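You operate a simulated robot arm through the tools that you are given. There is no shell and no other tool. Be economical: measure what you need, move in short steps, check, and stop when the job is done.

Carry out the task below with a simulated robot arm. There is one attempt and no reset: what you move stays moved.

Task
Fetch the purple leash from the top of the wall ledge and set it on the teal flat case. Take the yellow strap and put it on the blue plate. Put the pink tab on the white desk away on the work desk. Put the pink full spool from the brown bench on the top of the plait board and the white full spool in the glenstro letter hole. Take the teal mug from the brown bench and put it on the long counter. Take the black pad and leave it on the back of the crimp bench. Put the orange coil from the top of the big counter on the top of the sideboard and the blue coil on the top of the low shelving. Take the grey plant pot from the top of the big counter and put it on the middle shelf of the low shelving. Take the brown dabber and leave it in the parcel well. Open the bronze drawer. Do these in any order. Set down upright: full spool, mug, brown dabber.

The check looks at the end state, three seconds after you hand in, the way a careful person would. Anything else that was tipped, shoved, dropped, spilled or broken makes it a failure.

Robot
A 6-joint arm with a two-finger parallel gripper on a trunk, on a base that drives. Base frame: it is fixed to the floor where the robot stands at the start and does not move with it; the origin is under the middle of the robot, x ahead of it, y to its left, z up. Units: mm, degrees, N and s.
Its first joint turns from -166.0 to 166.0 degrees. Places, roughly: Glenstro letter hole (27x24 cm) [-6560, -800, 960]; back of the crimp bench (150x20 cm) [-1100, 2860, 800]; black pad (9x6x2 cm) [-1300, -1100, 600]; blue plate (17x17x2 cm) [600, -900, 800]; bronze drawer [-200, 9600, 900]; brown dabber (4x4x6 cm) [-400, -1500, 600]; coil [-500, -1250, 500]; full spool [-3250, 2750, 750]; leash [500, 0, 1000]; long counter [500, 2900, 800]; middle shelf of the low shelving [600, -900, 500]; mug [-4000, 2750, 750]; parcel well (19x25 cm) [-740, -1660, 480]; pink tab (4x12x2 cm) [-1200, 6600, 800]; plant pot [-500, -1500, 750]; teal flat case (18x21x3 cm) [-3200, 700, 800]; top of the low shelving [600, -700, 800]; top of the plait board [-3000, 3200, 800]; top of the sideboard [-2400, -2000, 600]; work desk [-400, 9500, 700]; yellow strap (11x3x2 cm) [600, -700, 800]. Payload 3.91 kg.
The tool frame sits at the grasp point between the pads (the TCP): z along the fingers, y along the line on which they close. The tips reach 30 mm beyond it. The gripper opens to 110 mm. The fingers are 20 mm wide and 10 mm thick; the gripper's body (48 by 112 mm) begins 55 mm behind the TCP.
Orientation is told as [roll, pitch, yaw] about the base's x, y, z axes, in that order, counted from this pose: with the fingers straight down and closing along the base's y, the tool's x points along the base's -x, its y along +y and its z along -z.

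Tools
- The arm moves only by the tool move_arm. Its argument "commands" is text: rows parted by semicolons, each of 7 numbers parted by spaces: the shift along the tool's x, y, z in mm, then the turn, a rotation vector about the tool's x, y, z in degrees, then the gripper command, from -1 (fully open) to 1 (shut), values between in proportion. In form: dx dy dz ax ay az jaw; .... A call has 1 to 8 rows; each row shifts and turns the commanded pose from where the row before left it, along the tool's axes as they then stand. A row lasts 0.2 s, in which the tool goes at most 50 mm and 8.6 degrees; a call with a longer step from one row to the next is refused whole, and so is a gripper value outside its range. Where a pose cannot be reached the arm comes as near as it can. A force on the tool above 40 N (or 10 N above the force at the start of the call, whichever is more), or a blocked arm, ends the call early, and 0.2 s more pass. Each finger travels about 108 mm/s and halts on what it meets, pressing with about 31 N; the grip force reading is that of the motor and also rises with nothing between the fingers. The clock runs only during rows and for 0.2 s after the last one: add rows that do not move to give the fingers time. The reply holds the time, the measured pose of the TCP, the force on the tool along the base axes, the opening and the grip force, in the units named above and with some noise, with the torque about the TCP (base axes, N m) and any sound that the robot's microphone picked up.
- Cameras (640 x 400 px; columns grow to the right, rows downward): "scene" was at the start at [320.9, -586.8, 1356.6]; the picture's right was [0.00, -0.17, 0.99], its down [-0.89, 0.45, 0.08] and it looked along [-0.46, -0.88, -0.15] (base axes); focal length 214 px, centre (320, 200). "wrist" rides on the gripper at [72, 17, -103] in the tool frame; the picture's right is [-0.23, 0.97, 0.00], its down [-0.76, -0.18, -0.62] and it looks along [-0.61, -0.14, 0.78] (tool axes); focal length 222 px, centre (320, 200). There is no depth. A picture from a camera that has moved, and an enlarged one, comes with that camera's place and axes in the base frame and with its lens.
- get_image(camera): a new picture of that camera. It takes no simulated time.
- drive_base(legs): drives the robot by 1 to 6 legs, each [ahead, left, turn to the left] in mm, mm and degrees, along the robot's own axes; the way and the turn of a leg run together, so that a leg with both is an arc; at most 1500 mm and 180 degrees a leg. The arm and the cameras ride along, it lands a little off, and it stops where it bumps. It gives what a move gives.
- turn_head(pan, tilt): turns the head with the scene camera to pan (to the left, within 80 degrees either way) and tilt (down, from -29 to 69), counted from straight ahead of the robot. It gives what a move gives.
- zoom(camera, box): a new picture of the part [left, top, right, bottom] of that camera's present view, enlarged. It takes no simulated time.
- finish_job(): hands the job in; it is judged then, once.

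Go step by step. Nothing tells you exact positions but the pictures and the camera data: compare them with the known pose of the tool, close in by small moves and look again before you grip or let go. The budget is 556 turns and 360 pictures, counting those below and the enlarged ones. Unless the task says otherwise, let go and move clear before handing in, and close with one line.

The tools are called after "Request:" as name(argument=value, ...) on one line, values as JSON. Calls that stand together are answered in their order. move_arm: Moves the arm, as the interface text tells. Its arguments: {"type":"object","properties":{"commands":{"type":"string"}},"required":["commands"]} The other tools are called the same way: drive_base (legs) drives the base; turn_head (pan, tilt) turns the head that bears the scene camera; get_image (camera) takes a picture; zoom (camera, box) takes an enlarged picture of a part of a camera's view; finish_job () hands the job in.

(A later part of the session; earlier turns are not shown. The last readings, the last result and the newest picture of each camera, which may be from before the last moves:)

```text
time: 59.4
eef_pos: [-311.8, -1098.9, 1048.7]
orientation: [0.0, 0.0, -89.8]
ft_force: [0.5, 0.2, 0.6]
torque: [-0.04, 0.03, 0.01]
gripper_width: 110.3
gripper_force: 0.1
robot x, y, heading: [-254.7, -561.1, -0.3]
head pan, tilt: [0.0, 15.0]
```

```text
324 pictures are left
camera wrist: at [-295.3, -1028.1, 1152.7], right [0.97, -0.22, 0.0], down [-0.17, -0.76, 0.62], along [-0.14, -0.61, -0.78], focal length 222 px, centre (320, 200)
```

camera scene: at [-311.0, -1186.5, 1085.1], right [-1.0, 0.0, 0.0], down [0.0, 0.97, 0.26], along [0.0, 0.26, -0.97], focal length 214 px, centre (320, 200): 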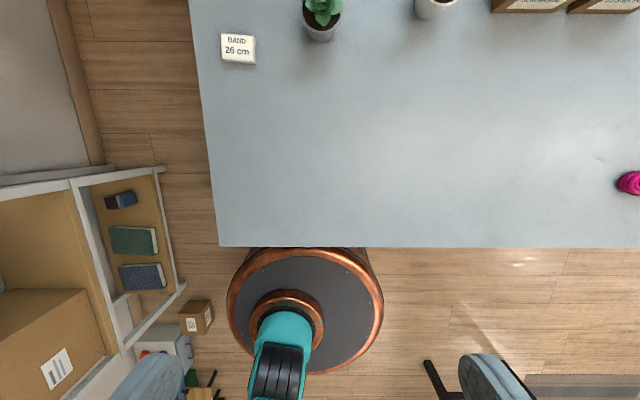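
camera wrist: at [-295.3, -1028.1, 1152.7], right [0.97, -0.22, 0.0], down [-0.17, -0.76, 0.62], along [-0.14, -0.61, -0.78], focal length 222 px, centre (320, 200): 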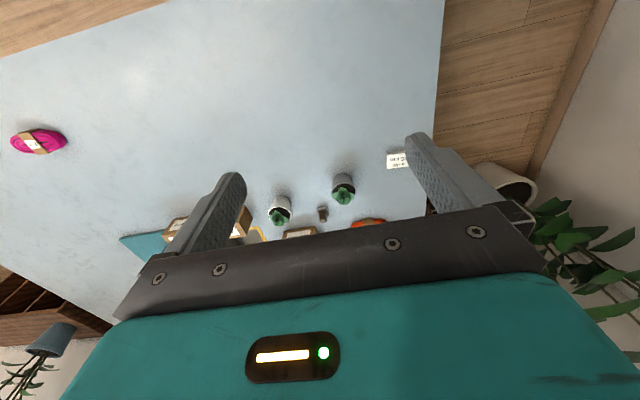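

Request:
move_arm(commands="0 0 20 0 -7.5 0 -1; 0 0 20 0 -7.5 0 -1; 0 0 20 0 -7.5 0 -1; 0 0 20 0 -7.5 0 -1; 0 0 20 0 -7.5 0 -1; 0 0 20 0 -7.5 0 -1; 0 0 0 0 0 0 -1")

Request:
turn_head(pan=0, tilt=10)

Request:
get_image(camera="scene")

Request:
get_image(camera="wrist")

```text
time: 61.0
eef_pos: [-311.1, -1137.1, 937.3]
orientation: [-0.1, -45.1, -89.8]
ft_force: [-0.4, -0.3, -1.0]
torque: [-0.01, 0.0, 0.01]
gripper_width: 110.1
gripper_force: 0.1
robot x, y, heading: [-261.3, -560.8, -0.2]
head pan, tilt: [0.0, 15.0]
```

```text
time: 61.6
eef_pos: [-311.6, -1135.6, 937.9]
orientation: [-0.1, -45.0, -89.9]
ft_force: [-0.6, 0.4, -0.8]
torque: [0.0, 0.0, -0.01]
gripper_width: 110.0
gripper_force: 0.0
robot x, y, heading: [-254.5, -564.7, -0.3]
head pan, tilt: [0.0, 10.0]
```

```text
323 pictures are left
camera scene: at [-310.4, -1178.3, 1029.7], right [-1.0, 0.0, 0.0], down [0.0, 0.82, -0.57], along [0.0, -0.57, -0.82], focal length 214 px, centre (320, 200)
```

scene: 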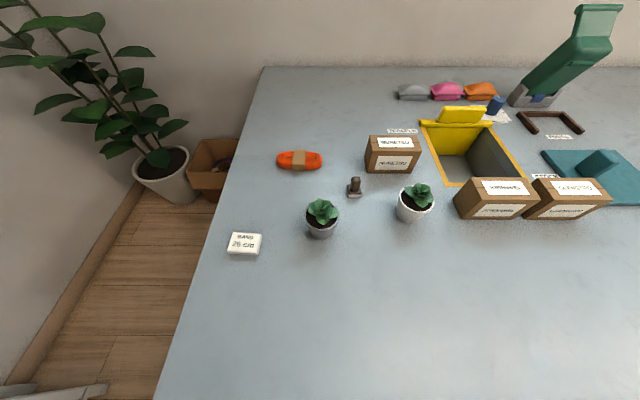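

```text
322 pictures are left
camera wrist: at [-294.7, -1013.7, 959.7], right [0.97, -0.16, 0.16], down [-0.18, -0.1, 0.98], along [-0.14, -0.98, -0.12], focal length 222 px, centre (320, 200)
```

wrist: 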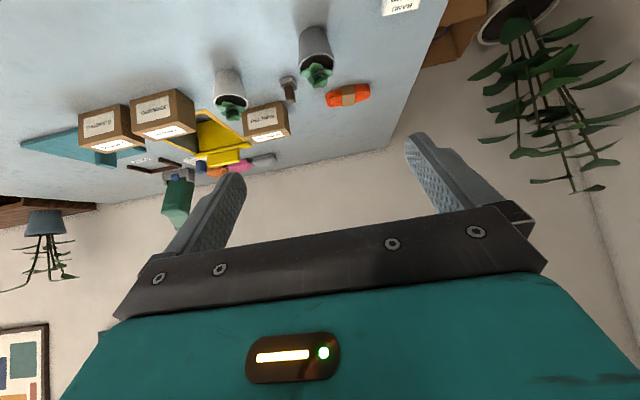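

Request:
zoom(camera="scene", box=[270, 80, 550, 255])

```text
2.29 times, centred on (410, 168) of scene
camera zoom: at [-310.4, -1178.3, 1029.7], right [-1.0, 0.0, 0.0], down [0.0, 0.82, -0.57], along [0.0, -0.57, -0.82], focal length 490 px, centre (114, 274)
```

zoom: 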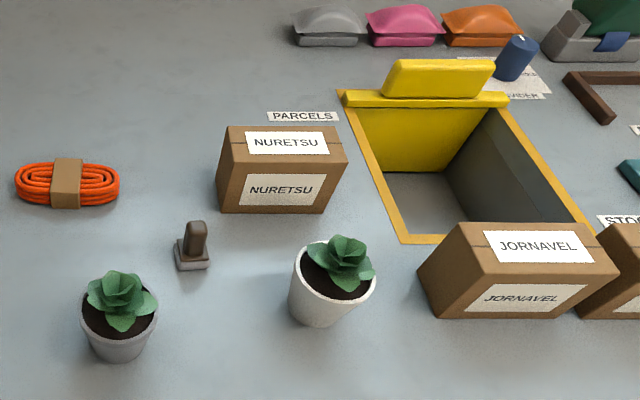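

The grey pot centre is about (-314,-1403), rim z≈660 and ~70 mm wide. I'll approach along the 45° tool line.

Request:
move_arm(commands="3 0 45 0 0 0 -1; 3 0 45 0 0 0 -1; 3 0 45 0 0 0 -1; 3 -1 45 0 0 0 -1; 3 -1 40 0 0 0 -1; 2 0 40 0 0 0 -1; 0 0 0 0 0 0 -1")

Request:
get_image(camera="scene")

Request:
get_image(camera="wrist")

```text
time: 63.2
eef_pos: [-313.4, -1310.2, 742.0]
orientation: [-0.1, -44.9, -89.8]
ft_force: [-0.3, 1.0, 0.2]
torque: [-0.01, -0.01, -0.01]
gripper_width: 109.9
gripper_force: 0.2
robot x, y, heading: [-256.8, -560.8, -0.3]
head pan, tilt: [0.0, 10.0]
```

```text
320 pictures are left
camera scene: at [-312.2, -1350.8, 834.2], right [-1.0, 0.0, 0.0], down [0.0, 0.82, -0.57], along [0.0, -0.57, -0.82], focal length 214 px, centre (320, 200)
```

scene: 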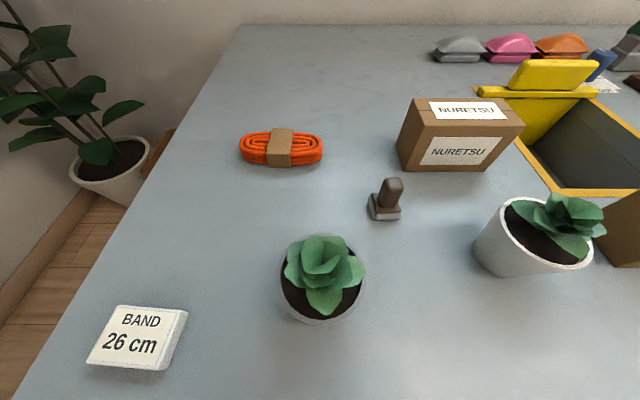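

```text
319 pictures are left
camera wrist: at [-296.6, -1186.2, 764.3], right [0.97, -0.16, 0.16], down [-0.18, -0.1, 0.98], along [-0.14, -0.98, -0.12], focal length 222 px, centre (320, 200)
```

wrist: 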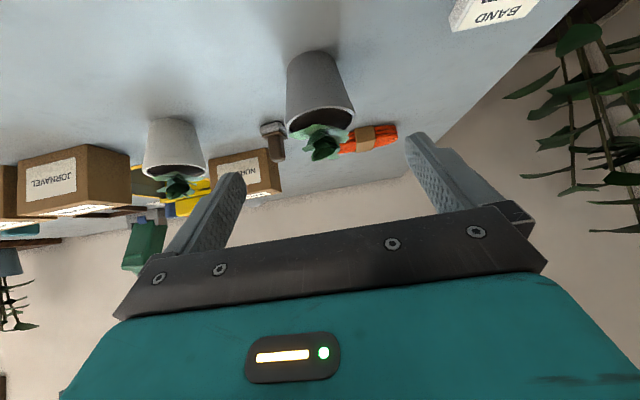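

Request:
move_arm(commands="3 0 40 0 0 0 -1; 3 0 40 0 0 0 -1; 2 0 25 0 0 0 -1; 0 0 14 0 0 0 -1; 0 0 0 0 0 0 -1")

Request:
get_image(camera="wrist")

Request:
get_image(camera="scene")

```text
time: 64.4
eef_pos: [-312.9, -1386.7, 652.6]
orientation: [0.0, -45.1, -89.8]
ft_force: [-1.2, -0.2, -0.5]
torque: [0.0, 0.01, -0.01]
gripper_width: 110.0
gripper_force: 0.0
robot x, y, heading: [-259.9, -560.4, -0.2]
head pan, tilt: [0.0, 10.0]
```

```text
318 pictures are left
camera wrist: at [-296.0, -1264.1, 674.3], right [0.97, -0.16, 0.16], down [-0.18, -0.1, 0.98], along [-0.14, -0.98, -0.12], focal length 222 px, centre (320, 200)
```

wrist: 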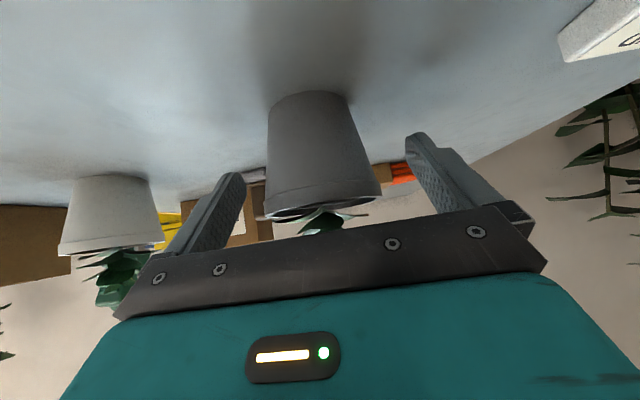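

```text
317 pictures are left
camera scene: at [-311.7, -1428.8, 744.2], right [-1.0, 0.0, 0.0], down [0.0, 0.82, -0.57], along [0.0, -0.57, -0.82], focal length 214 px, centre (320, 200)
```

scene: 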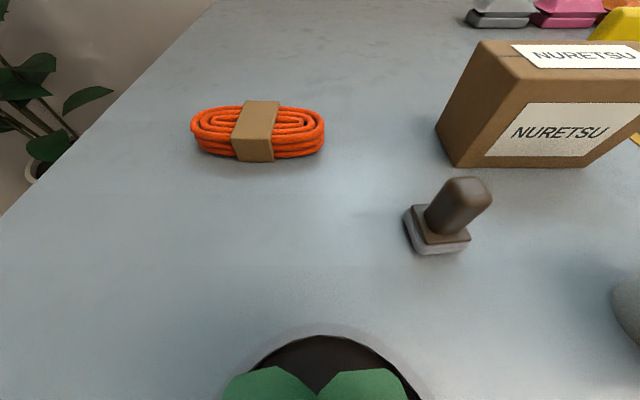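

Request:
move_arm(commands="-10 0 3 0 0 0 -1; 0 0 0 0 0 0 -1; 0 0 0 0 0 0 1; 0 0 0 0 0 0 1; 0 0 0 0 0 0 1; 0 0 0 0 0 0 1")

Request:
get_image(camera="wrist")

```text
time: 65.8
eef_pos: [-313.5, -1396.5, 657.9]
orientation: [0.0, -45.0, -89.8]
ft_force: [-0.9, -1.1, 2.8]
torque: [-0.09, -0.07, -0.04]
gripper_width: 71.6
gripper_force: 30.7
robot x, y, heading: [-257.4, -561.7, -0.5]
head pan, tilt: [0.0, 10.0]
```

```text
316 pictures are left
camera wrist: at [-296.2, -1273.2, 679.8], right [0.97, -0.16, 0.16], down [-0.18, -0.1, 0.98], along [-0.14, -0.98, -0.12], focal length 222 px, centre (320, 200)
```

wrist: 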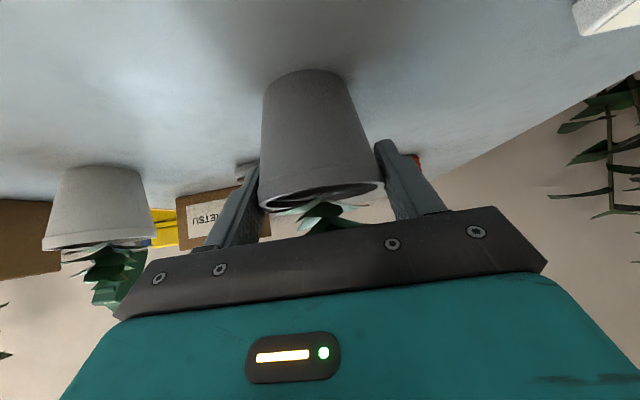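

The pot is gripped. I'll lift straight up.

Request:
move_arm(commands="-10 0 -10 0 0 0 1; -20 0 -20 0 0 0 1; -33 0 -33 0 0 0 1; -33 0 -33 0 0 0 1; -33 0 -33 0 0 0 1; -33 0 -33 0 0 0 1; -33 0 -33 0 0 0 1; -20 0 -20 0 0 0 1")

Request:
get_image(camera="wrist")

Request:
get_image(camera="scene")

```text
time: 67.6
eef_pos: [-312.8, -1397.9, 960.9]
orientation: [0.0, -44.9, -89.8]
ft_force: [0.3, -0.1, -2.1]
torque: [-0.01, 0.0, 0.04]
gripper_width: 71.1
gripper_force: 30.5
robot x, y, heading: [-256.5, -562.4, -0.3]
head pan, tilt: [0.0, 10.0]
```

```text
315 pictures are left
camera wrist: at [-295.5, -1274.0, 983.4], right [0.97, -0.16, 0.16], down [-0.18, -0.1, 0.98], along [-0.14, -0.98, -0.13], focal length 222 px, centre (320, 200)
```

wrist: 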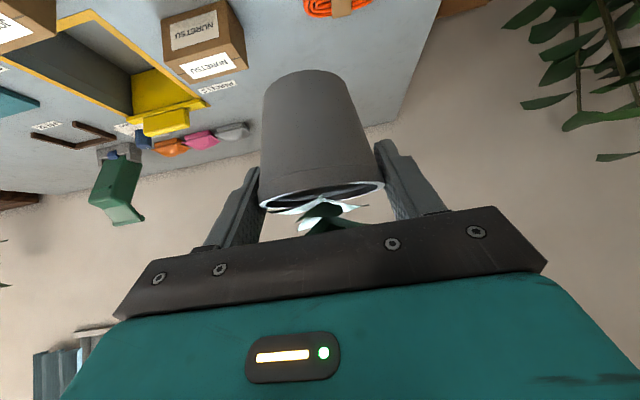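

```text
314 pictures are left
camera scene: at [-311.2, -1438.8, 1053.1], right [-1.0, 0.0, 0.0], down [0.0, 0.82, -0.57], along [0.0, -0.57, -0.82], focal length 214 px, centre (320, 200)
```

scene: 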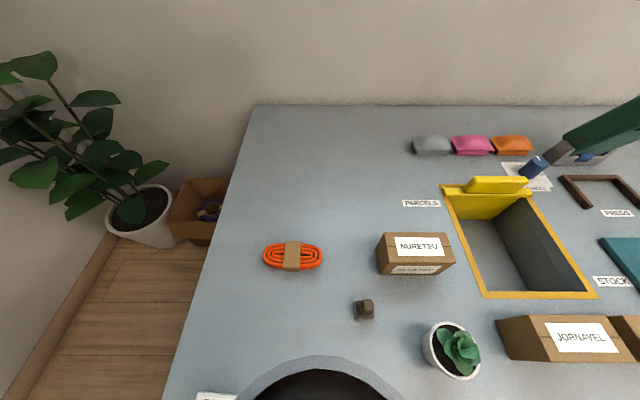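

I'll pull in, drive to the shelving, and turn the tool toward the shelf.

Request:
move_arm(commands="35 0 -35 0 0 0 1; 35 0 -35 0 0 0 1; 35 0 -35 0 0 0 1; 35 0 -35 0 0 0 1; 35 0 -35 0 0 0 1; 0 0 0 0 0 0 1")

Request:
drive_base(legs=[[320, 20, 0]])

Request:
move_arm(commands="0 0 0 -5.3 0 -5.3 1; 0 0 0 -5.3 0 -5.3 1; 0 0 0 -5.3 0 -5.3 1; 0 0 0 -5.3 0 -5.3 1; 0 0 0 -5.3 0 -5.3 1; 0 0 0 -5.3 0 -5.3 1; 0 0 0 -5.3 0 -5.3 1; 0 0 0 -5.3 0 -5.3 1")

```text
time: 69.0
eef_pos: [-311.8, -1150.1, 962.8]
orientation: [-0.1, -45.0, -89.8]
ft_force: [-0.4, -0.4, -2.6]
torque: [-0.01, 0.0, -0.04]
gripper_width: 71.2
gripper_force: 31.4
robot x, y, heading: [-256.8, -560.4, -0.6]
head pan, tilt: [0.0, 10.0]
```

```text
time: 71.2
eef_pos: [10.3, -1131.7, 961.6]
orientation: [0.0, -45.1, -89.7]
ft_force: [0.0, -0.6, -2.2]
torque: [0.01, 0.02, 0.02]
gripper_width: 71.1
gripper_force: 31.8
robot x, y, heading: [62.3, -541.7, -0.1]
head pan, tilt: [0.0, 10.0]
```

```text
time: 73.0
eef_pos: [9.9, -1131.2, 962.0]
orientation: [-0.1, -44.9, -29.6]
ft_force: [0.2, 0.0, -1.7]
torque: [-0.01, 0.03, 0.03]
gripper_width: 71.3
gripper_force: 30.9
robot x, y, heading: [63.2, -546.9, -0.2]
head pan, tilt: [0.0, 10.0]
```

Request:
move_arm(commands="-14.7 41 14.7 0 0 0 1; -14.7 41 14.7 0 0 0 1; -14.7 41 14.7 0 0 0 1; -14.7 41 14.7 0 0 0 1; -14.7 41 14.7 0 0 0 1; -14.7 41 14.7 0 0 0 1; -14.7 41 14.7 0 0 0 1; -14.7 41 14.7 0 0 0 1")

Request:
get_image(camera="scene")

Request:
get_image(camera="wrist")

```text
time: 74.8
eef_pos: [318.3, -930.2, 963.7]
orientation: [0.1, -44.9, -29.9]
ft_force: [0.3, -0.7, -1.3]
torque: [0.03, 0.0, 0.03]
gripper_width: 71.3
gripper_force: 31.1
robot x, y, heading: [66.2, -544.7, -0.2]
head pan, tilt: [0.0, 10.0]
```

```text
313 pictures are left
camera scene: at [353.3, -951.6, 1055.4], right [-0.5, -0.87, 0.0], down [-0.71, 0.41, -0.57], along [0.5, -0.28, -0.82], focal length 214 px, centre (320, 200)
```

scene: 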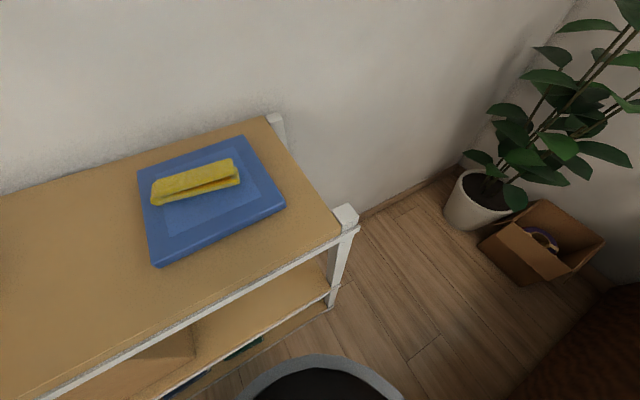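

```text
312 pictures are left
camera wrist: at [218.3, -855.1, 985.5], right [0.62, 0.77, 0.16], down [0.0, -0.2, 0.98], along [0.78, -0.61, -0.12], focal length 222 px, centre (320, 200)
```

wrist: 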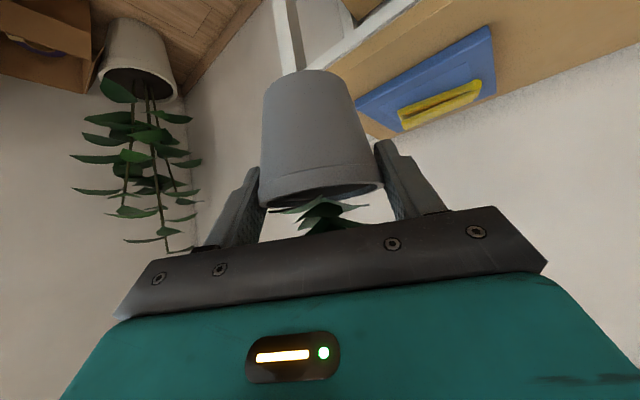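

Request:
move_arm(commands="-16.7 31 16.7 0 0 0 1; -16.7 31 16.7 0 0 0 1; 32 0 32 0 0 0 1; 32 0 32 0 0 0 1; 32 0 32 0 0 0 1; 32 0 32 0 0 0 1; 32 0 32 0 0 0 1; 0 0 0 0 0 0 1")

Request:
get_image(camera="scene")

Request:
get_image(camera="wrist")

```text
time: 76.6
eef_pos: [397.5, -914.4, 746.8]
orientation: [0.1, -44.8, -29.8]
ft_force: [0.0, 0.1, -2.4]
torque: [0.01, -0.02, -0.01]
gripper_width: 71.3
gripper_force: 30.7
out of reach, approached as far as the arm can: row 7
robot x, y, heading: [63.0, -543.1, -0.5]
head pan, tilt: [0.0, 10.0]
```

```text
311 pictures are left
camera scene: at [432.0, -935.5, 839.1], right [-0.5, -0.87, 0.0], down [-0.71, 0.41, -0.57], along [0.5, -0.28, -0.82], focal length 214 px, centre (320, 200)
```

scene: 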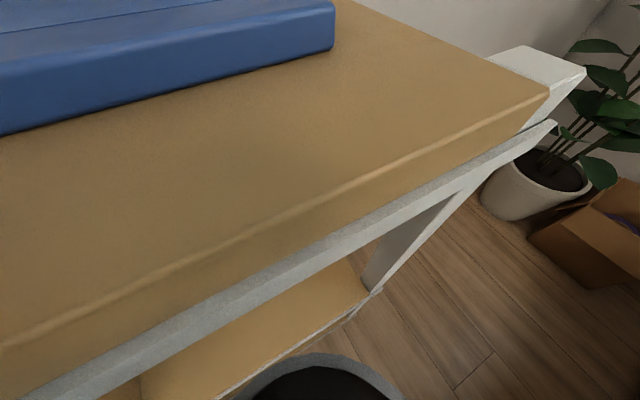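

```text
310 pictures are left
camera wrist: at [296.6, -839.0, 769.7], right [0.62, 0.77, 0.16], down [0.0, -0.21, 0.98], along [0.78, -0.61, -0.13], focal length 222 px, centre (320, 200)
```

wrist: 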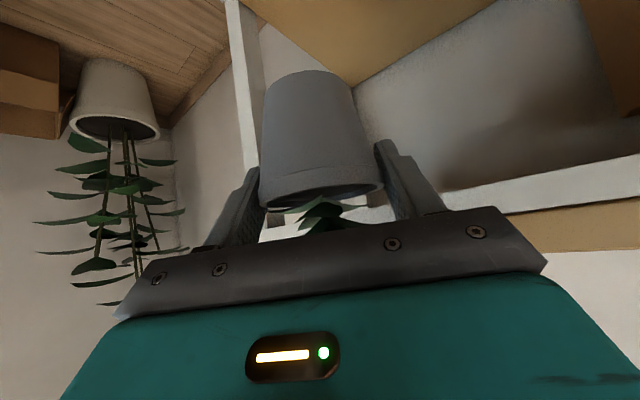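

That's too close for this tilt at low height. I'll back the base off about 210 mm and try again.

Request:
drive_base(legs=[[-215, -15, 0]])

Request:
move_arm(commands="-22 35 22 0 0 0 1; -22 35 22 0 0 0 1; -22 35 22 0 0 0 1; -22 35 22 0 0 0 1; 0 0 0 0 0 0 1")

```text
time: 78.2
eef_pos: [179.8, -927.6, 747.2]
orientation: [0.1, -44.8, -29.8]
ft_force: [-0.2, 0.8, -2.1]
torque: [-0.01, 0.0, 0.04]
gripper_width: 71.3
gripper_force: 30.9
robot x, y, heading: [-149.6, -559.3, -0.1]
head pan, tilt: [0.0, 10.0]
```

```text
time: 79.4
eef_pos: [357.4, -869.0, 747.3]
orientation: [0.2, -44.9, -29.7]
ft_force: [0.3, -0.1, -2.3]
torque: [0.01, -0.03, 0.03]
gripper_width: 71.1
gripper_force: 30.8
robot x, y, heading: [-147.9, -558.3, -0.4]
head pan, tilt: [0.0, 10.0]
```

Request:
move_arm(commands="32 0 32 0 0 0 1; 32 0 32 0 0 0 1; 32 0 32 0 0 0 1; 6 0 6 0 0 0 1; 0 0 0 0 0 0 1")

Request:
get_image(camera="scene")

Request:
get_image(camera="wrist")

```text
time: 80.6
eef_pos: [357.4, -868.5, 602.2]
orientation: [0.5, -44.7, -29.8]
ft_force: [-0.1, -0.1, -2.2]
torque: [-0.01, 0.0, -0.01]
gripper_width: 71.3
gripper_force: 31.1
robot x, y, heading: [-153.5, -558.8, -0.2]
head pan, tilt: [0.0, 10.0]
```

```text
309 pictures are left
camera scene: at [393.5, -890.6, 695.5], right [-0.49, -0.87, -0.01], down [-0.71, 0.41, -0.57], along [0.5, -0.28, -0.82], focal length 214 px, centre (320, 200)
```

scene: 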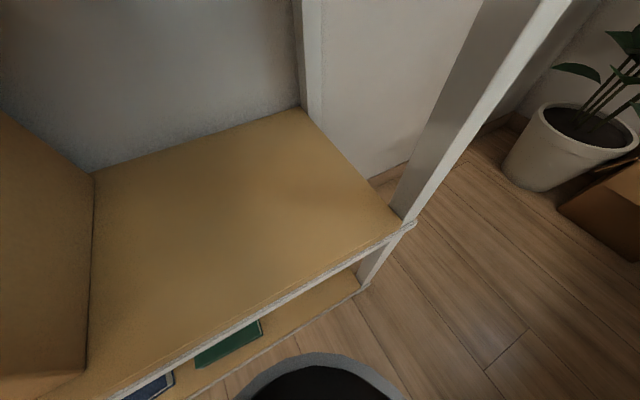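

```text
308 pictures are left
camera wrist: at [257.7, -794.5, 626.4], right [0.62, 0.77, 0.17], down [0.0, -0.21, 0.98], along [0.79, -0.6, -0.13], focal length 222 px, centre (320, 200)
```

wrist: 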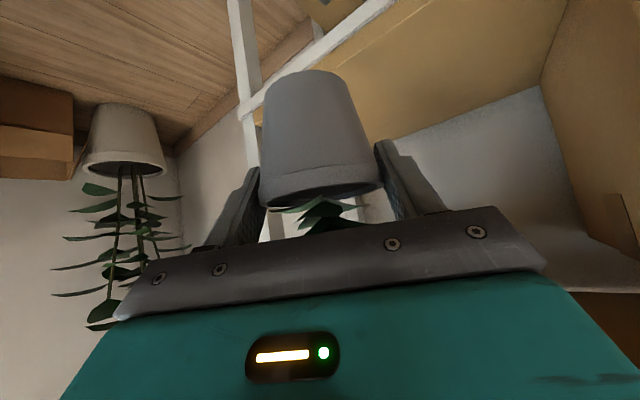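

The middle shelf surface looks to be z≈450, free between y≈-1040 and -710. I'll insert the pot.

Request:
move_arm(commands="-25.7 21 25.7 0 0 0 1; -25.7 21 25.7 0 0 0 1; -25.7 21 25.7 0 0 0 1; -25.7 21 25.7 0 0 0 1; 14 0 14 0 0 0 1; 0 0 0 0 0 0 1")

Request:
get_image(camera="scene")

Request:
get_image(camera="wrist")

```text
time: 82.0
eef_pos: [473.3, -938.5, 576.4]
orientation: [0.8, -44.7, -29.9]
ft_force: [-0.5, -0.4, -1.5]
torque: [0.01, 0.02, -0.03]
gripper_width: 71.0
gripper_force: 31.0
out of reach, approached as far as the arm can: row 1, 2, 3, 4, 5
robot x, y, heading: [-150.4, -557.5, -0.1]
head pan, tilt: [0.0, 10.0]
```

```text
307 pictures are left
camera scene: at [509.3, -961.3, 668.7], right [-0.49, -0.87, -0.01], down [-0.72, 0.41, -0.57], along [0.5, -0.27, -0.82], focal length 214 px, centre (320, 200)
```

scene: 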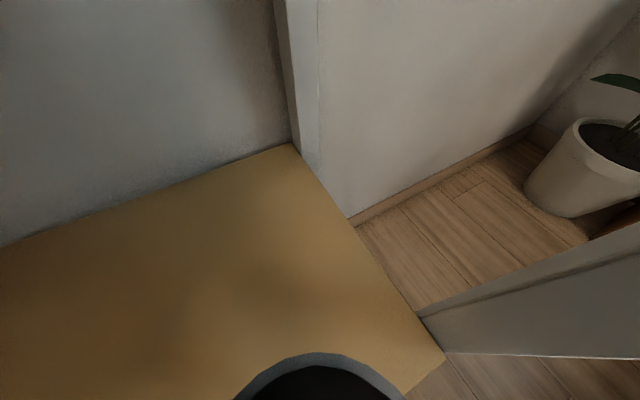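

```text
306 pictures are left
camera wrist: at [373.3, -865.4, 599.9], right [0.62, 0.77, 0.17], down [0.0, -0.21, 0.98], along [0.79, -0.6, -0.13], focal length 222 px, centre (320, 200)
```

wrist: 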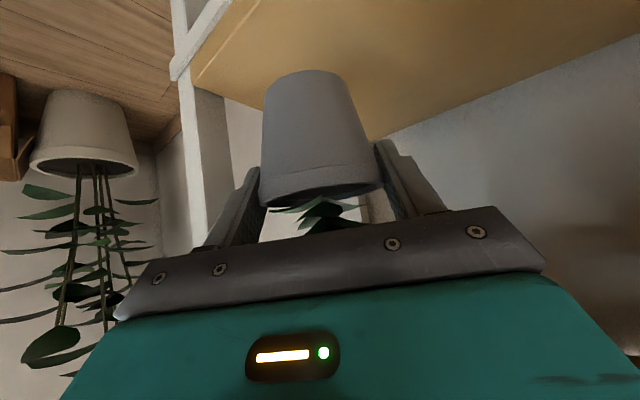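

Request:
move_arm(commands="0 0 0 -3.5 0 -3.5 1; 0 0 0 0 0 0 1; 0 0 0 0 0 0 1")

```text
time: 82.8
eef_pos: [473.6, -937.6, 576.6]
orientation: [0.2, -44.8, -25.0]
ft_force: [-0.1, -0.4, -2.2]
torque: [0.0, 0.01, -0.02]
gripper_width: 71.2
gripper_force: 31.5
robot x, y, heading: [-154.0, -560.5, -0.4]
head pan, tilt: [0.0, 10.0]
```

Request:
move_arm(commands="0 30 0 0 0 0 1; 0 0 0 0 0 0 1")

```text
time: 83.4
eef_pos: [487.4, -911.9, 575.9]
orientation: [0.2, -44.8, -24.8]
ft_force: [-0.1, -0.4, -2.8]
torque: [0.0, 0.03, 0.01]
gripper_width: 71.1
gripper_force: 31.1
robot x, y, heading: [-152.2, -555.3, -0.2]
head pan, tilt: [0.0, 10.0]
```

Request:
move_arm(commands="-18 18 18 0 0 0 1; 0 0 0 0 0 0 1; 14 0 14 0 0 0 1; 14 0 14 0 0 0 1; 0 0 0 0 0 0 1")

Request:
get_image(camera="scene")

Request:
get_image(camera="wrist")

```text
time: 84.6
eef_pos: [514.1, -910.2, 536.7]
orientation: [0.8, -44.7, -24.7]
ft_force: [0.7, -0.2, -1.8]
torque: [0.0, 0.02, 0.0]
gripper_width: 71.0
gripper_force: 31.0
out of reach, approached as far as the arm can: row 4
robot x, y, heading: [-155.7, -555.9, -0.1]
head pan, tilt: [0.0, 10.0]
```

```text
305 pictures are left
camera scene: at [552.3, -927.9, 629.8], right [-0.41, -0.91, -0.01], down [-0.75, 0.34, -0.57], along [0.52, -0.23, -0.82], focal length 214 px, centre (320, 200)
```

scene: 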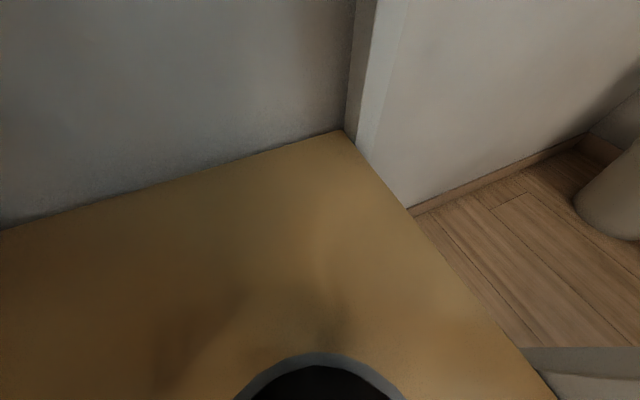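

```text
304 pictures are left
camera wrist: at [408.5, -844.1, 560.9], right [0.55, 0.82, 0.17], down [0.02, -0.21, 0.98], along [0.84, -0.53, -0.13], focal length 222 px, centre (320, 200)
```

wrist: 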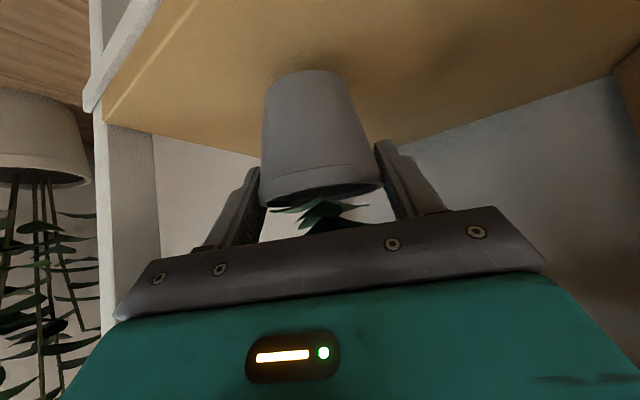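

Request:
move_arm(commands="0 0 0 -5 0 -5 1; 0 0 0 0 0 0 1; 8 0 8 0 0 0 1; 5 0 5 0 0 0 1; 0 0 0 0 0 0 1")

```text
time: 85.8
eef_pos: [514.0, -908.7, 519.3]
orientation: [0.1, -44.8, -17.8]
ft_force: [-0.2, 1.1, -1.6]
torque: [0.0, 0.02, 0.03]
gripper_width: 71.2
gripper_force: 30.8
robot x, y, heading: [-152.5, -561.7, -0.2]
head pan, tilt: [0.0, 10.0]
```

Freed. I'll lower in small steps until it touches.

Request:
move_arm(commands="3 0 3 0 0 0 1; 2 0 2 0 0 0 1; 0 0 0 0 0 0 1")

Request:
move_arm(commands="2 0 2 0 0 0 1; 0 0 0 0 0 0 1")

Request:
move_arm(commands="2 0 2 0 0 0 1; 0 0 0 0 0 0 1")

Request:
get_image(camera="wrist")

```text
time: 86.6
eef_pos: [515.3, -909.4, 514.0]
orientation: [0.1, -44.9, -17.8]
ft_force: [4.3, -2.7, 21.2]
torque: [-0.07, -0.21, -0.11]
gripper_width: 71.0
gripper_force: 31.4
robot x, y, heading: [-154.8, -562.3, -0.6]
head pan, tilt: [0.0, 10.0]
```

```text
time: 87.2
eef_pos: [514.7, -909.4, 509.6]
orientation: [0.1, -45.0, -17.9]
ft_force: [3.2, -3.9, 19.7]
torque: [-0.08, -0.08, -0.03]
gripper_width: 71.1
gripper_force: 31.4
robot x, y, heading: [-150.6, -557.2, -0.1]
head pan, tilt: [0.0, 10.0]
```

```text
time: 87.8
eef_pos: [514.8, -909.2, 508.7]
orientation: [0.1, -44.9, -17.8]
ft_force: [0.4, -3.8, 19.3]
torque: [-0.19, -0.02, -0.04]
gripper_width: 71.0
gripper_force: 31.1
robot x, y, heading: [-154.4, -558.5, -0.1]
head pan, tilt: [0.0, 10.0]
```

```text
303 pictures are left
camera wrist: at [401.0, -857.0, 530.8], right [0.45, 0.88, 0.16], down [0.04, -0.2, 0.98], along [0.89, -0.43, -0.13], focal length 222 px, centre (320, 200)
```

wrist: 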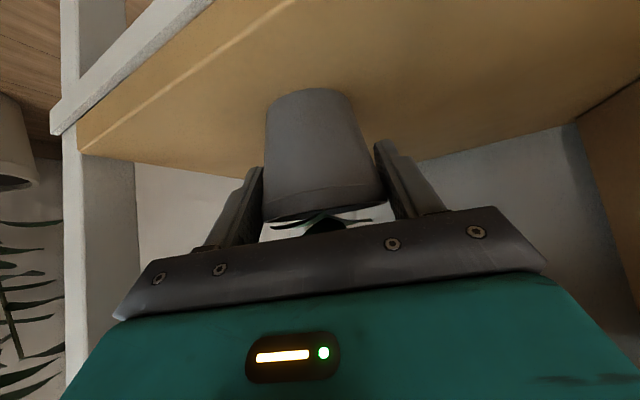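

It's standing on the shelf. I'll open and back away along the tool axis.

Request:
move_arm(commands="0 0 0 0 0 0 -0.6; 0 0 0 0 0 0 -1; 0 0 0 0 0 0 -1; 0 0 -15 0 0 0 -1; 0 0 -30 0 0 0 -1; 0 0 -40 0 0 0 -1; 0 0 0 0 0 0 -1")

Request:
get_image(camera="scene")

Request:
get_image(camera="wrist")

```text
time: 89.4
eef_pos: [457.2, -891.8, 567.8]
orientation: [0.2, -44.8, -17.8]
ft_force: [-0.7, -0.3, -0.3]
torque: [-0.01, -0.02, -0.02]
gripper_width: 110.0
gripper_force: 0.0
robot x, y, heading: [-154.0, -556.8, -0.5]
head pan, tilt: [0.0, 10.0]
```

```text
302 pictures are left
camera scene: at [496.9, -905.3, 659.6], right [-0.3, -0.95, 0.0], down [-0.78, 0.25, -0.57], along [0.54, -0.17, -0.82], focal length 214 px, centre (320, 200)
```

scene: 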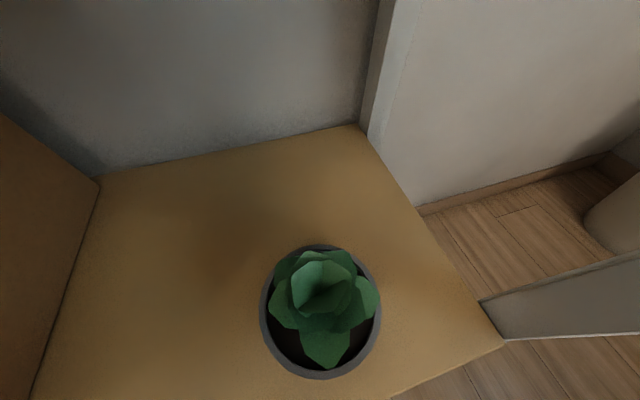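

```text
301 pictures are left
camera wrist: at [344.5, -839.0, 590.2], right [0.45, 0.88, 0.16], down [0.04, -0.2, 0.98], along [0.89, -0.43, -0.13], focal length 222 px, centre (320, 200)
```

wrist: 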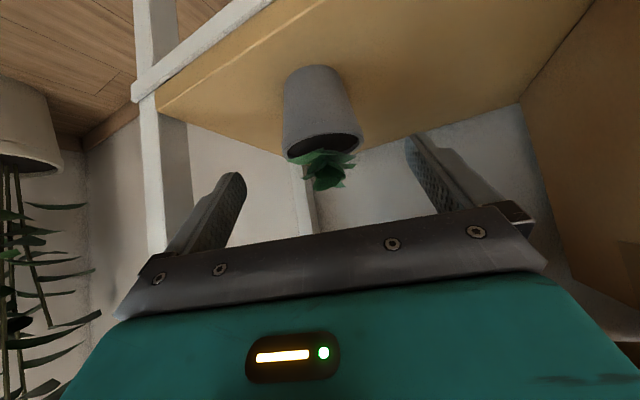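

The plant pot is placed upright. I'll retreat out of the shelf and up, then go for the dabber at (-388,-1495) with a 30° tilt, since the well is far back.

Request:
move_arm(commands="27 -12.4 -27 0 0 0 -1; 27 -12.4 -27 0 0 0 -1; 27 -12.4 -27 0 0 0 -1; -32 0 -32 0 0 0 -1; -32 0 -32 0 0 0 -1; -32 0 -32 0 0 0 -1; -32 0 -32 0 0 0 -1; -32 0 -32 0 0 0 -1")

Request:
move_arm(commands="-32 0 -32 0 0 0 -1; -32 0 -32 0 0 0 -1; -32 0 -32 0 0 0 -1; 0 0 0 6 0 6 -1; 0 0 0 6 0 6 -1; 0 0 0 6 0 6 -1; 0 0 0 6 0 6 -1; 0 0 0 6 0 6 -1")

Request:
move_arm(commands="0 0 0 6 0 6 -1; 0 0 0 6 0 6 -1; 0 0 0 6 0 6 -1; 0 0 0 3 0 3 -1; 0 0 0 0 7.5 0 -1; 0 0 0 0 7.5 0 -1")

```text
time: 91.2
eef_pos: [339.6, -891.8, 794.6]
orientation: [0.0, -44.7, -17.8]
ft_force: [-0.3, 0.8, -0.6]
torque: [0.01, 0.03, 0.0]
gripper_width: 110.0
gripper_force: 0.1
robot x, y, heading: [-155.7, -560.9, -0.1]
head pan, tilt: [0.0, 10.0]
```

```text
time: 93.0
eef_pos: [338.3, -892.6, 930.0]
orientation: [-0.2, -44.9, -60.0]
ft_force: [-0.7, -0.9, 0.6]
torque: [-0.01, -0.01, 0.02]
gripper_width: 109.7
gripper_force: 0.0
robot x, y, heading: [-149.9, -557.4, -0.5]
head pan, tilt: [0.0, 10.0]
```

```text
time: 94.4
eef_pos: [337.6, -893.2, 930.6]
orientation: [-0.2, -29.8, -89.7]
ft_force: [-0.1, 0.3, -0.6]
torque: [0.03, -0.01, 0.03]
gripper_width: 109.9
gripper_force: 0.0
robot x, y, heading: [-151.3, -560.3, -0.3]
head pan, tilt: [0.0, 10.0]
```

Request:
drive_base(legs=[[-240, -14, 0]])

Request:
move_arm(commands="-24.7 -34.7 20.9 0 0 0 -1; -24.7 -34.7 20.9 0 0 0 -1; -24.7 -34.7 20.9 0 0 0 -1; -24.7 -34.7 20.9 0 0 0 -1; -24.7 -34.7 20.9 0 0 0 -1; -24.7 -34.7 20.9 0 0 0 -1; -24.7 -34.7 20.9 0 0 0 -1; -24.7 -34.7 20.9 0 0 0 -1")

Request:
move_arm(commands="-24.7 -34.7 20.9 0 0 0 -1; -24.7 -34.7 20.9 0 0 0 -1; -24.7 -34.7 20.9 0 0 0 -1; -24.7 -34.7 20.9 0 0 0 -1; -24.7 -34.7 20.9 0 0 0 -1; -24.7 -34.7 20.9 0 0 0 -1; 0 0 0 0 0 0 -1")

Request:
get_image(camera="scene")

Request:
get_image(camera="wrist")

```text
time: 96.2
eef_pos: [98.9, -906.7, 929.9]
orientation: [-0.3, -29.7, -89.9]
ft_force: [-0.7, -0.7, -0.3]
torque: [0.0, 0.0, -0.02]
gripper_width: 109.8
gripper_force: 0.0
robot x, y, heading: [-390.4, -572.9, -0.2]
head pan, tilt: [0.0, 10.0]
```

```text
time: 98.0
eef_pos: [-179.5, -1162.3, 883.8]
orientation: [-0.2, -29.9, -89.9]
ft_force: [0.4, -1.0, 0.0]
torque: [0.0, -0.01, 0.0]
gripper_width: 110.2
gripper_force: 0.0
robot x, y, heading: [-391.7, -571.0, -0.1]
head pan, tilt: [0.0, 10.0]
```

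```text
time: 99.6
eef_pos: [-387.2, -1353.9, 849.0]
orientation: [-0.2, -30.0, -89.9]
ft_force: [0.1, -1.4, 0.2]
torque: [0.03, 0.0, 0.01]
gripper_width: 109.5
gripper_force: 0.0
robot x, y, heading: [-390.7, -572.4, -0.4]
head pan, tilt: [0.0, 10.0]
```

```text
300 pictures are left
camera scene: at [-386.5, -1418.3, 928.5], right [-1.0, 0.0, 0.0], down [0.0, 0.94, -0.34], along [0.0, -0.34, -0.94], focal length 214 px, centre (320, 200)
```

scene: 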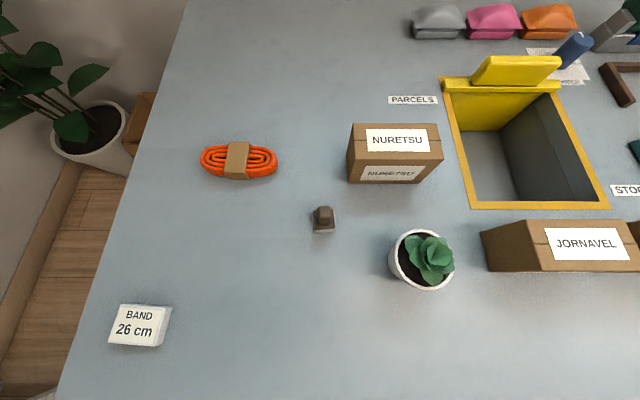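

```text
299 pictures are left
camera wrist: at [-370.4, -1240.9, 904.0], right [0.97, -0.2, 0.11], down [-0.18, -0.35, 0.92], along [-0.14, -0.92, -0.38], focal length 222 px, centre (320, 200)
```

wrist: 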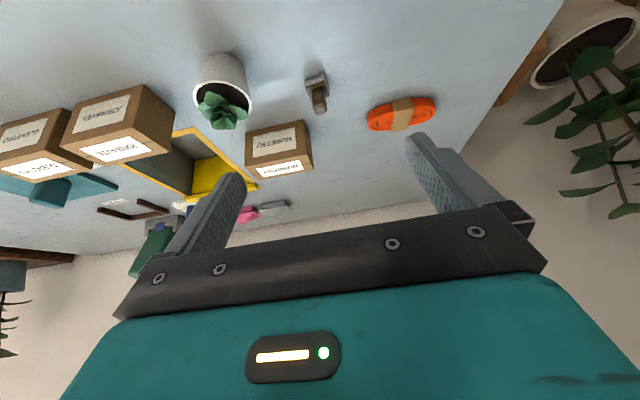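

Request:
zoom(camera="scene", box=[270, 60, 630, 285])

Request:
zoom(camera="wrist", box=[60, 30, 360, 218])

```text
1.78 times, centred on (450, 172) of scene
camera zoom: at [-386.5, -1418.3, 928.5], right [-1.0, 0.0, 0.0], down [0.0, 0.94, -0.34], along [0.0, -0.34, -0.94], focal length 381 px, centre (89, 249)
```

zoom: 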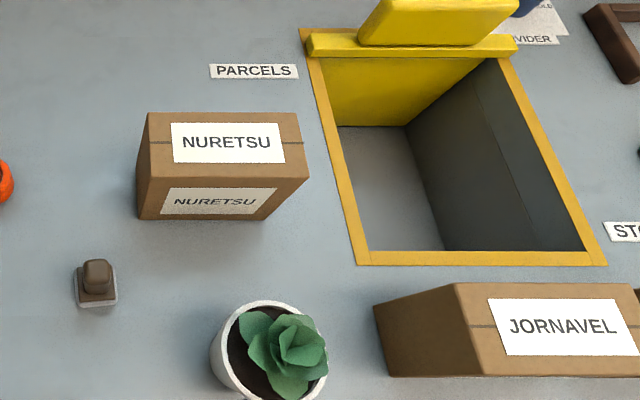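

```text
2.13 times, centred on (210, 124) of wrist
camera zoom: at [-370.4, -1240.9, 904.0], right [0.97, -0.2, 0.11], down [-0.18, -0.35, 0.92], along [-0.14, -0.92, -0.38], focal length 473 px, centre (554, 362)
```

zoom: 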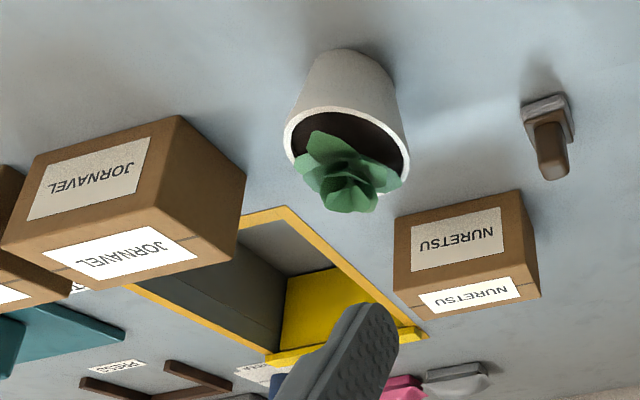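

The well floor is z≈478. I'll close in on the dabber with the jaw partly open.

Request:
move_arm(commands="-4.5 -1 40 0 0 0 -0.45; -4.5 -1 40 0 0 0 -0.45; -4.5 -1 40 0 0 0 -0.45; -4.5 -1 40 0 0 0 -0.45; -4.5 0 30 0 0 0 -0.45; 0 0 0 0 0 0 -0.45")

Request:
get_image(camera="scene")

Request:
get_image(camera="wrist")

```text
time: 101.0
eef_pos: [-392.0, -1466.0, 695.2]
orientation: [-0.2, -29.7, -89.9]
ft_force: [0.0, -0.4, 1.4]
torque: [0.0, 0.0, -0.03]
gripper_width: 79.6
gripper_force: 0.0
robot x, y, heading: [-388.9, -571.8, -0.5]
head pan, tilt: [0.0, 10.0]
```

```text
296 pictures are left
camera scene: at [-390.4, -1531.4, 774.2], right [-1.0, 0.0, 0.0], down [0.0, 0.94, -0.34], along [0.0, -0.34, -0.94], focal length 214 px, centre (320, 200)
```

scene: 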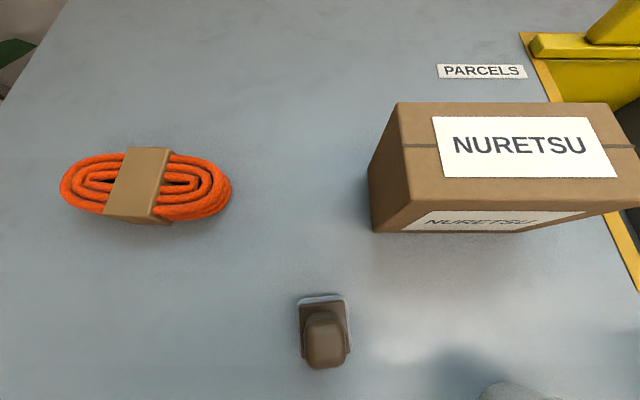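

```text
295 pictures are left
camera wrist: at [-374.2, -1354.0, 749.8], right [0.97, -0.2, 0.11], down [-0.18, -0.35, 0.92], along [-0.14, -0.92, -0.38], focal length 222 px, centre (320, 200)
```

wrist: 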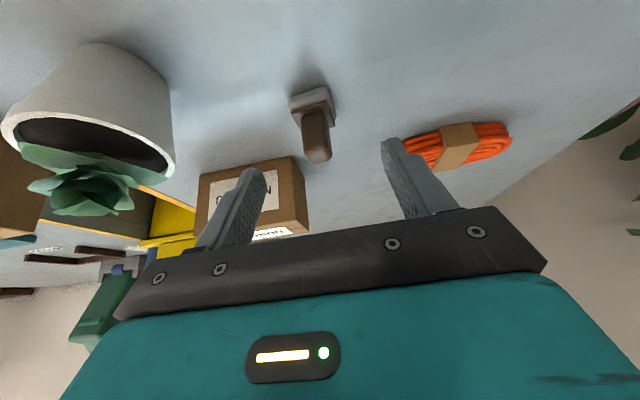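

Request:
move_arm(commands="0 -1 25 0 0 0 -0.45; 0 -1 24 0 0 0 -0.45; 0 0 0 0 0 0 -0.45")

Request:
get_image(camera="wrist")

Request:
get_image(camera="scene")

```text
time: 101.8
eef_pos: [-392.6, -1492.0, 653.7]
orientation: [-0.2, -29.8, -90.0]
ft_force: [-0.1, -0.2, -0.8]
torque: [-0.02, 0.01, -0.01]
gripper_width: 79.8
gripper_force: 0.0
robot x, y, heading: [-391.8, -569.2, -0.3]
head pan, tilt: [0.0, 10.0]
```

```text
294 pictures are left
camera wrist: at [-376.1, -1378.9, 707.0], right [0.97, -0.2, 0.11], down [-0.18, -0.35, 0.92], along [-0.14, -0.92, -0.38], focal length 222 px, centre (320, 200)
```

wrist: 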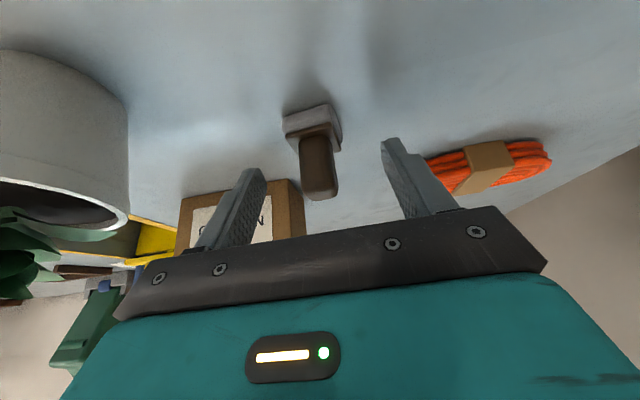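

```text
293 pictures are left
camera scene: at [-392.2, -1556.3, 731.5], right [-1.0, 0.0, 0.0], down [0.0, 0.94, -0.34], along [0.0, -0.34, -0.94], focal length 214 px, centre (320, 200)
```

scene: 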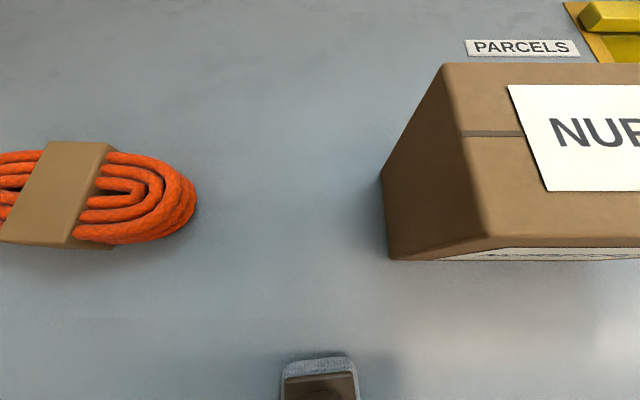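

Request:
move_arm(commands="0 0 0 0 0 0 0.3; 0 0 0 0 0 0 0.7; 0 0 0 0 0 0 1; 0 0 0 0 0 0 1; 0 0 0 0 0 0 1")

Request:
get_image(camera="wrist")

```text
time: 103.0
eef_pos: [-392.9, -1493.7, 653.9]
orientation: [-0.2, -29.8, -89.8]
ft_force: [0.4, 0.4, 0.1]
torque: [0.01, -0.01, 0.01]
gripper_width: 20.0
gripper_force: 30.6
robot x, y, heading: [-393.0, -567.0, -0.5]
head pan, tilt: [0.0, 10.0]
```

```text
292 pictures are left
camera wrist: at [-376.1, -1378.8, 707.2], right [0.97, -0.2, 0.11], down [-0.18, -0.35, 0.92], along [-0.14, -0.92, -0.38], focal length 222 px, centre (320, 200)
```

wrist: 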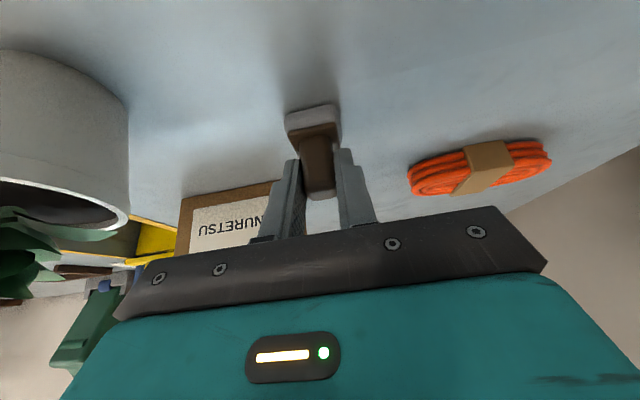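

Gripped on the handle. I'll lift and drive along the counter to the well.

Request:
move_arm(commands="-10 0 -17 0 0 0 1; -22.5 0 -39 0 0 0 1; -22.5 0 -39 0 0 0 1; -22.5 0 -39 0 0 0 1; -22.5 0 -39 0 0 0 1; -10 0 -17 0 0 0 1")

Request:
drive_base(legs=[[-350, -26, 0]])

Request:
move_arm(commands="-35 0 20 0 0 0 1; -35 0 20 0 0 0 1; -35 0 20 0 0 0 1; 0 0 0 0 0 0 1")

Request:
get_image(camera="scene")

Request:
get_image(camera="wrist")

```text
time: 104.4
eef_pos: [-392.3, -1491.6, 872.8]
orientation: [-0.1, -29.8, -90.0]
ft_force: [-0.3, -0.7, -1.3]
torque: [0.0, 0.01, -0.01]
gripper_width: 20.3
gripper_force: 31.1
robot x, y, heading: [-390.6, -569.0, -0.4]
head pan, tilt: [0.0, 10.0]
```

```text
time: 106.7
eef_pos: [-746.7, -1516.3, 872.0]
orientation: [-0.2, -29.8, -89.9]
ft_force: [0.1, -0.2, -0.6]
torque: [0.01, -0.03, 0.0]
gripper_width: 20.4
gripper_force: 31.1
robot x, y, heading: [-740.9, -594.6, -0.5]
head pan, tilt: [0.0, 10.0]
```

```text
time: 107.7
eef_pos: [-747.2, -1638.2, 872.8]
orientation: [-0.2, -29.8, -89.8]
ft_force: [0.4, -0.4, -0.1]
torque: [0.0, -0.03, -0.01]
gripper_width: 20.0
gripper_force: 31.2
robot x, y, heading: [-742.7, -591.8, -0.4]
head pan, tilt: [0.0, 10.0]
```

```text
291 pictures are left
camera scene: at [-745.5, -1701.6, 951.0], right [-1.0, 0.0, 0.0], down [0.0, 0.94, -0.34], along [0.0, -0.34, -0.94], focal length 214 px, centre (320, 200)
```

scene: 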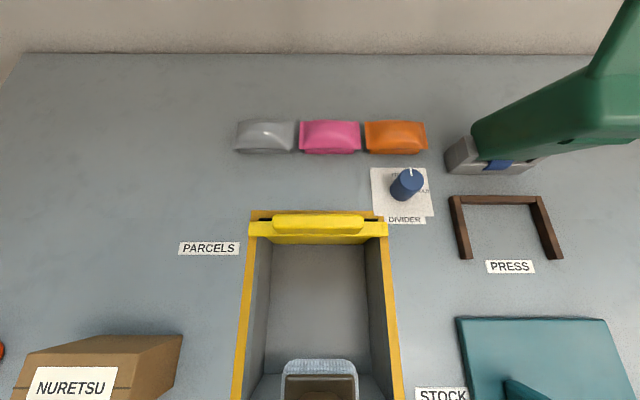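

```text
290 pictures are left
camera wrist: at [-729.3, -1524.2, 926.5], right [0.97, -0.2, 0.11], down [-0.18, -0.35, 0.92], along [-0.14, -0.92, -0.38], focal length 222 px, centre (320, 200)
```

wrist: 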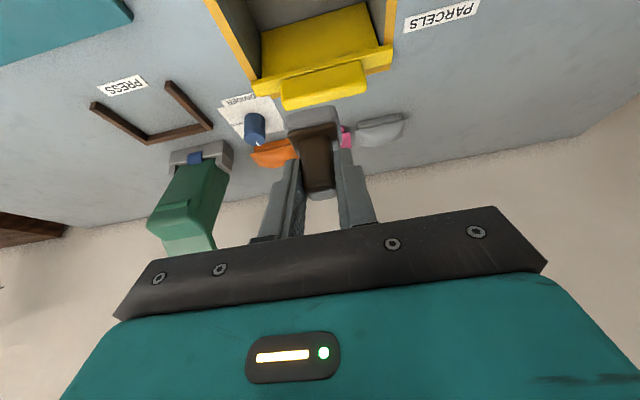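

The dabber is above the well (opening x -640..-850, y -1530..-1775, floor ~480). I'll lower it at y≈-1665.

Request:
move_arm(commands="-23 0 13.5 0 0 0 1; 22.5 0 39 0 0 0 1; 22.5 0 39 0 0 0 1; 22.5 0 39 0 0 0 1; 22.5 0 39 0 0 0 1; 22.5 0 39 0 0 0 1; 0 0 0 0 0 0 1")

Request:
get_image(camera="scene")

Request:
get_image(camera="wrist")

```text
time: 109.3
eef_pos: [-748.9, -1663.5, 647.2]
orientation: [-0.3, -29.9, -90.0]
ft_force: [-0.3, 0.5, -0.2]
torque: [0.0, 0.0, 0.0]
gripper_width: 20.0
gripper_force: 30.6
robot x, y, heading: [-744.6, -595.1, -0.2]
head pan, tilt: [0.0, 10.0]
```

```text
289 pictures are left
camera scene: at [-746.5, -1728.1, 725.4], right [-1.0, 0.0, 0.0], down [0.0, 0.94, -0.34], along [0.0, -0.34, -0.94], focal length 214 px, centre (320, 200)
```

scene: 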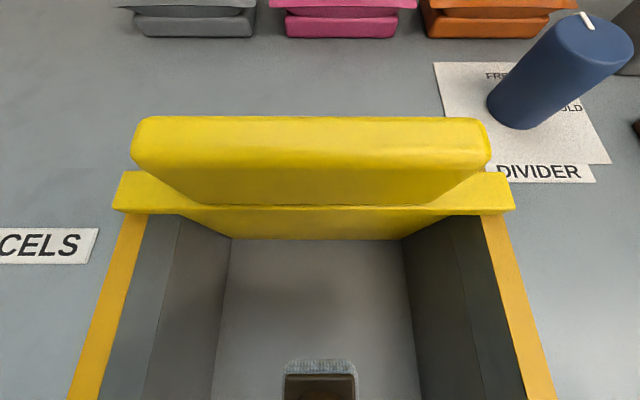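

```text
288 pictures are left
camera wrist: at [-730.3, -1550.7, 700.9], right [0.97, -0.2, 0.11], down [-0.18, -0.35, 0.92], along [-0.14, -0.92, -0.38], focal length 222 px, centre (320, 200)
```

wrist: 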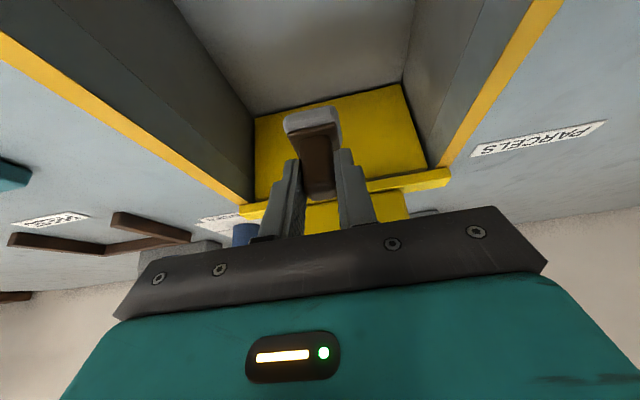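

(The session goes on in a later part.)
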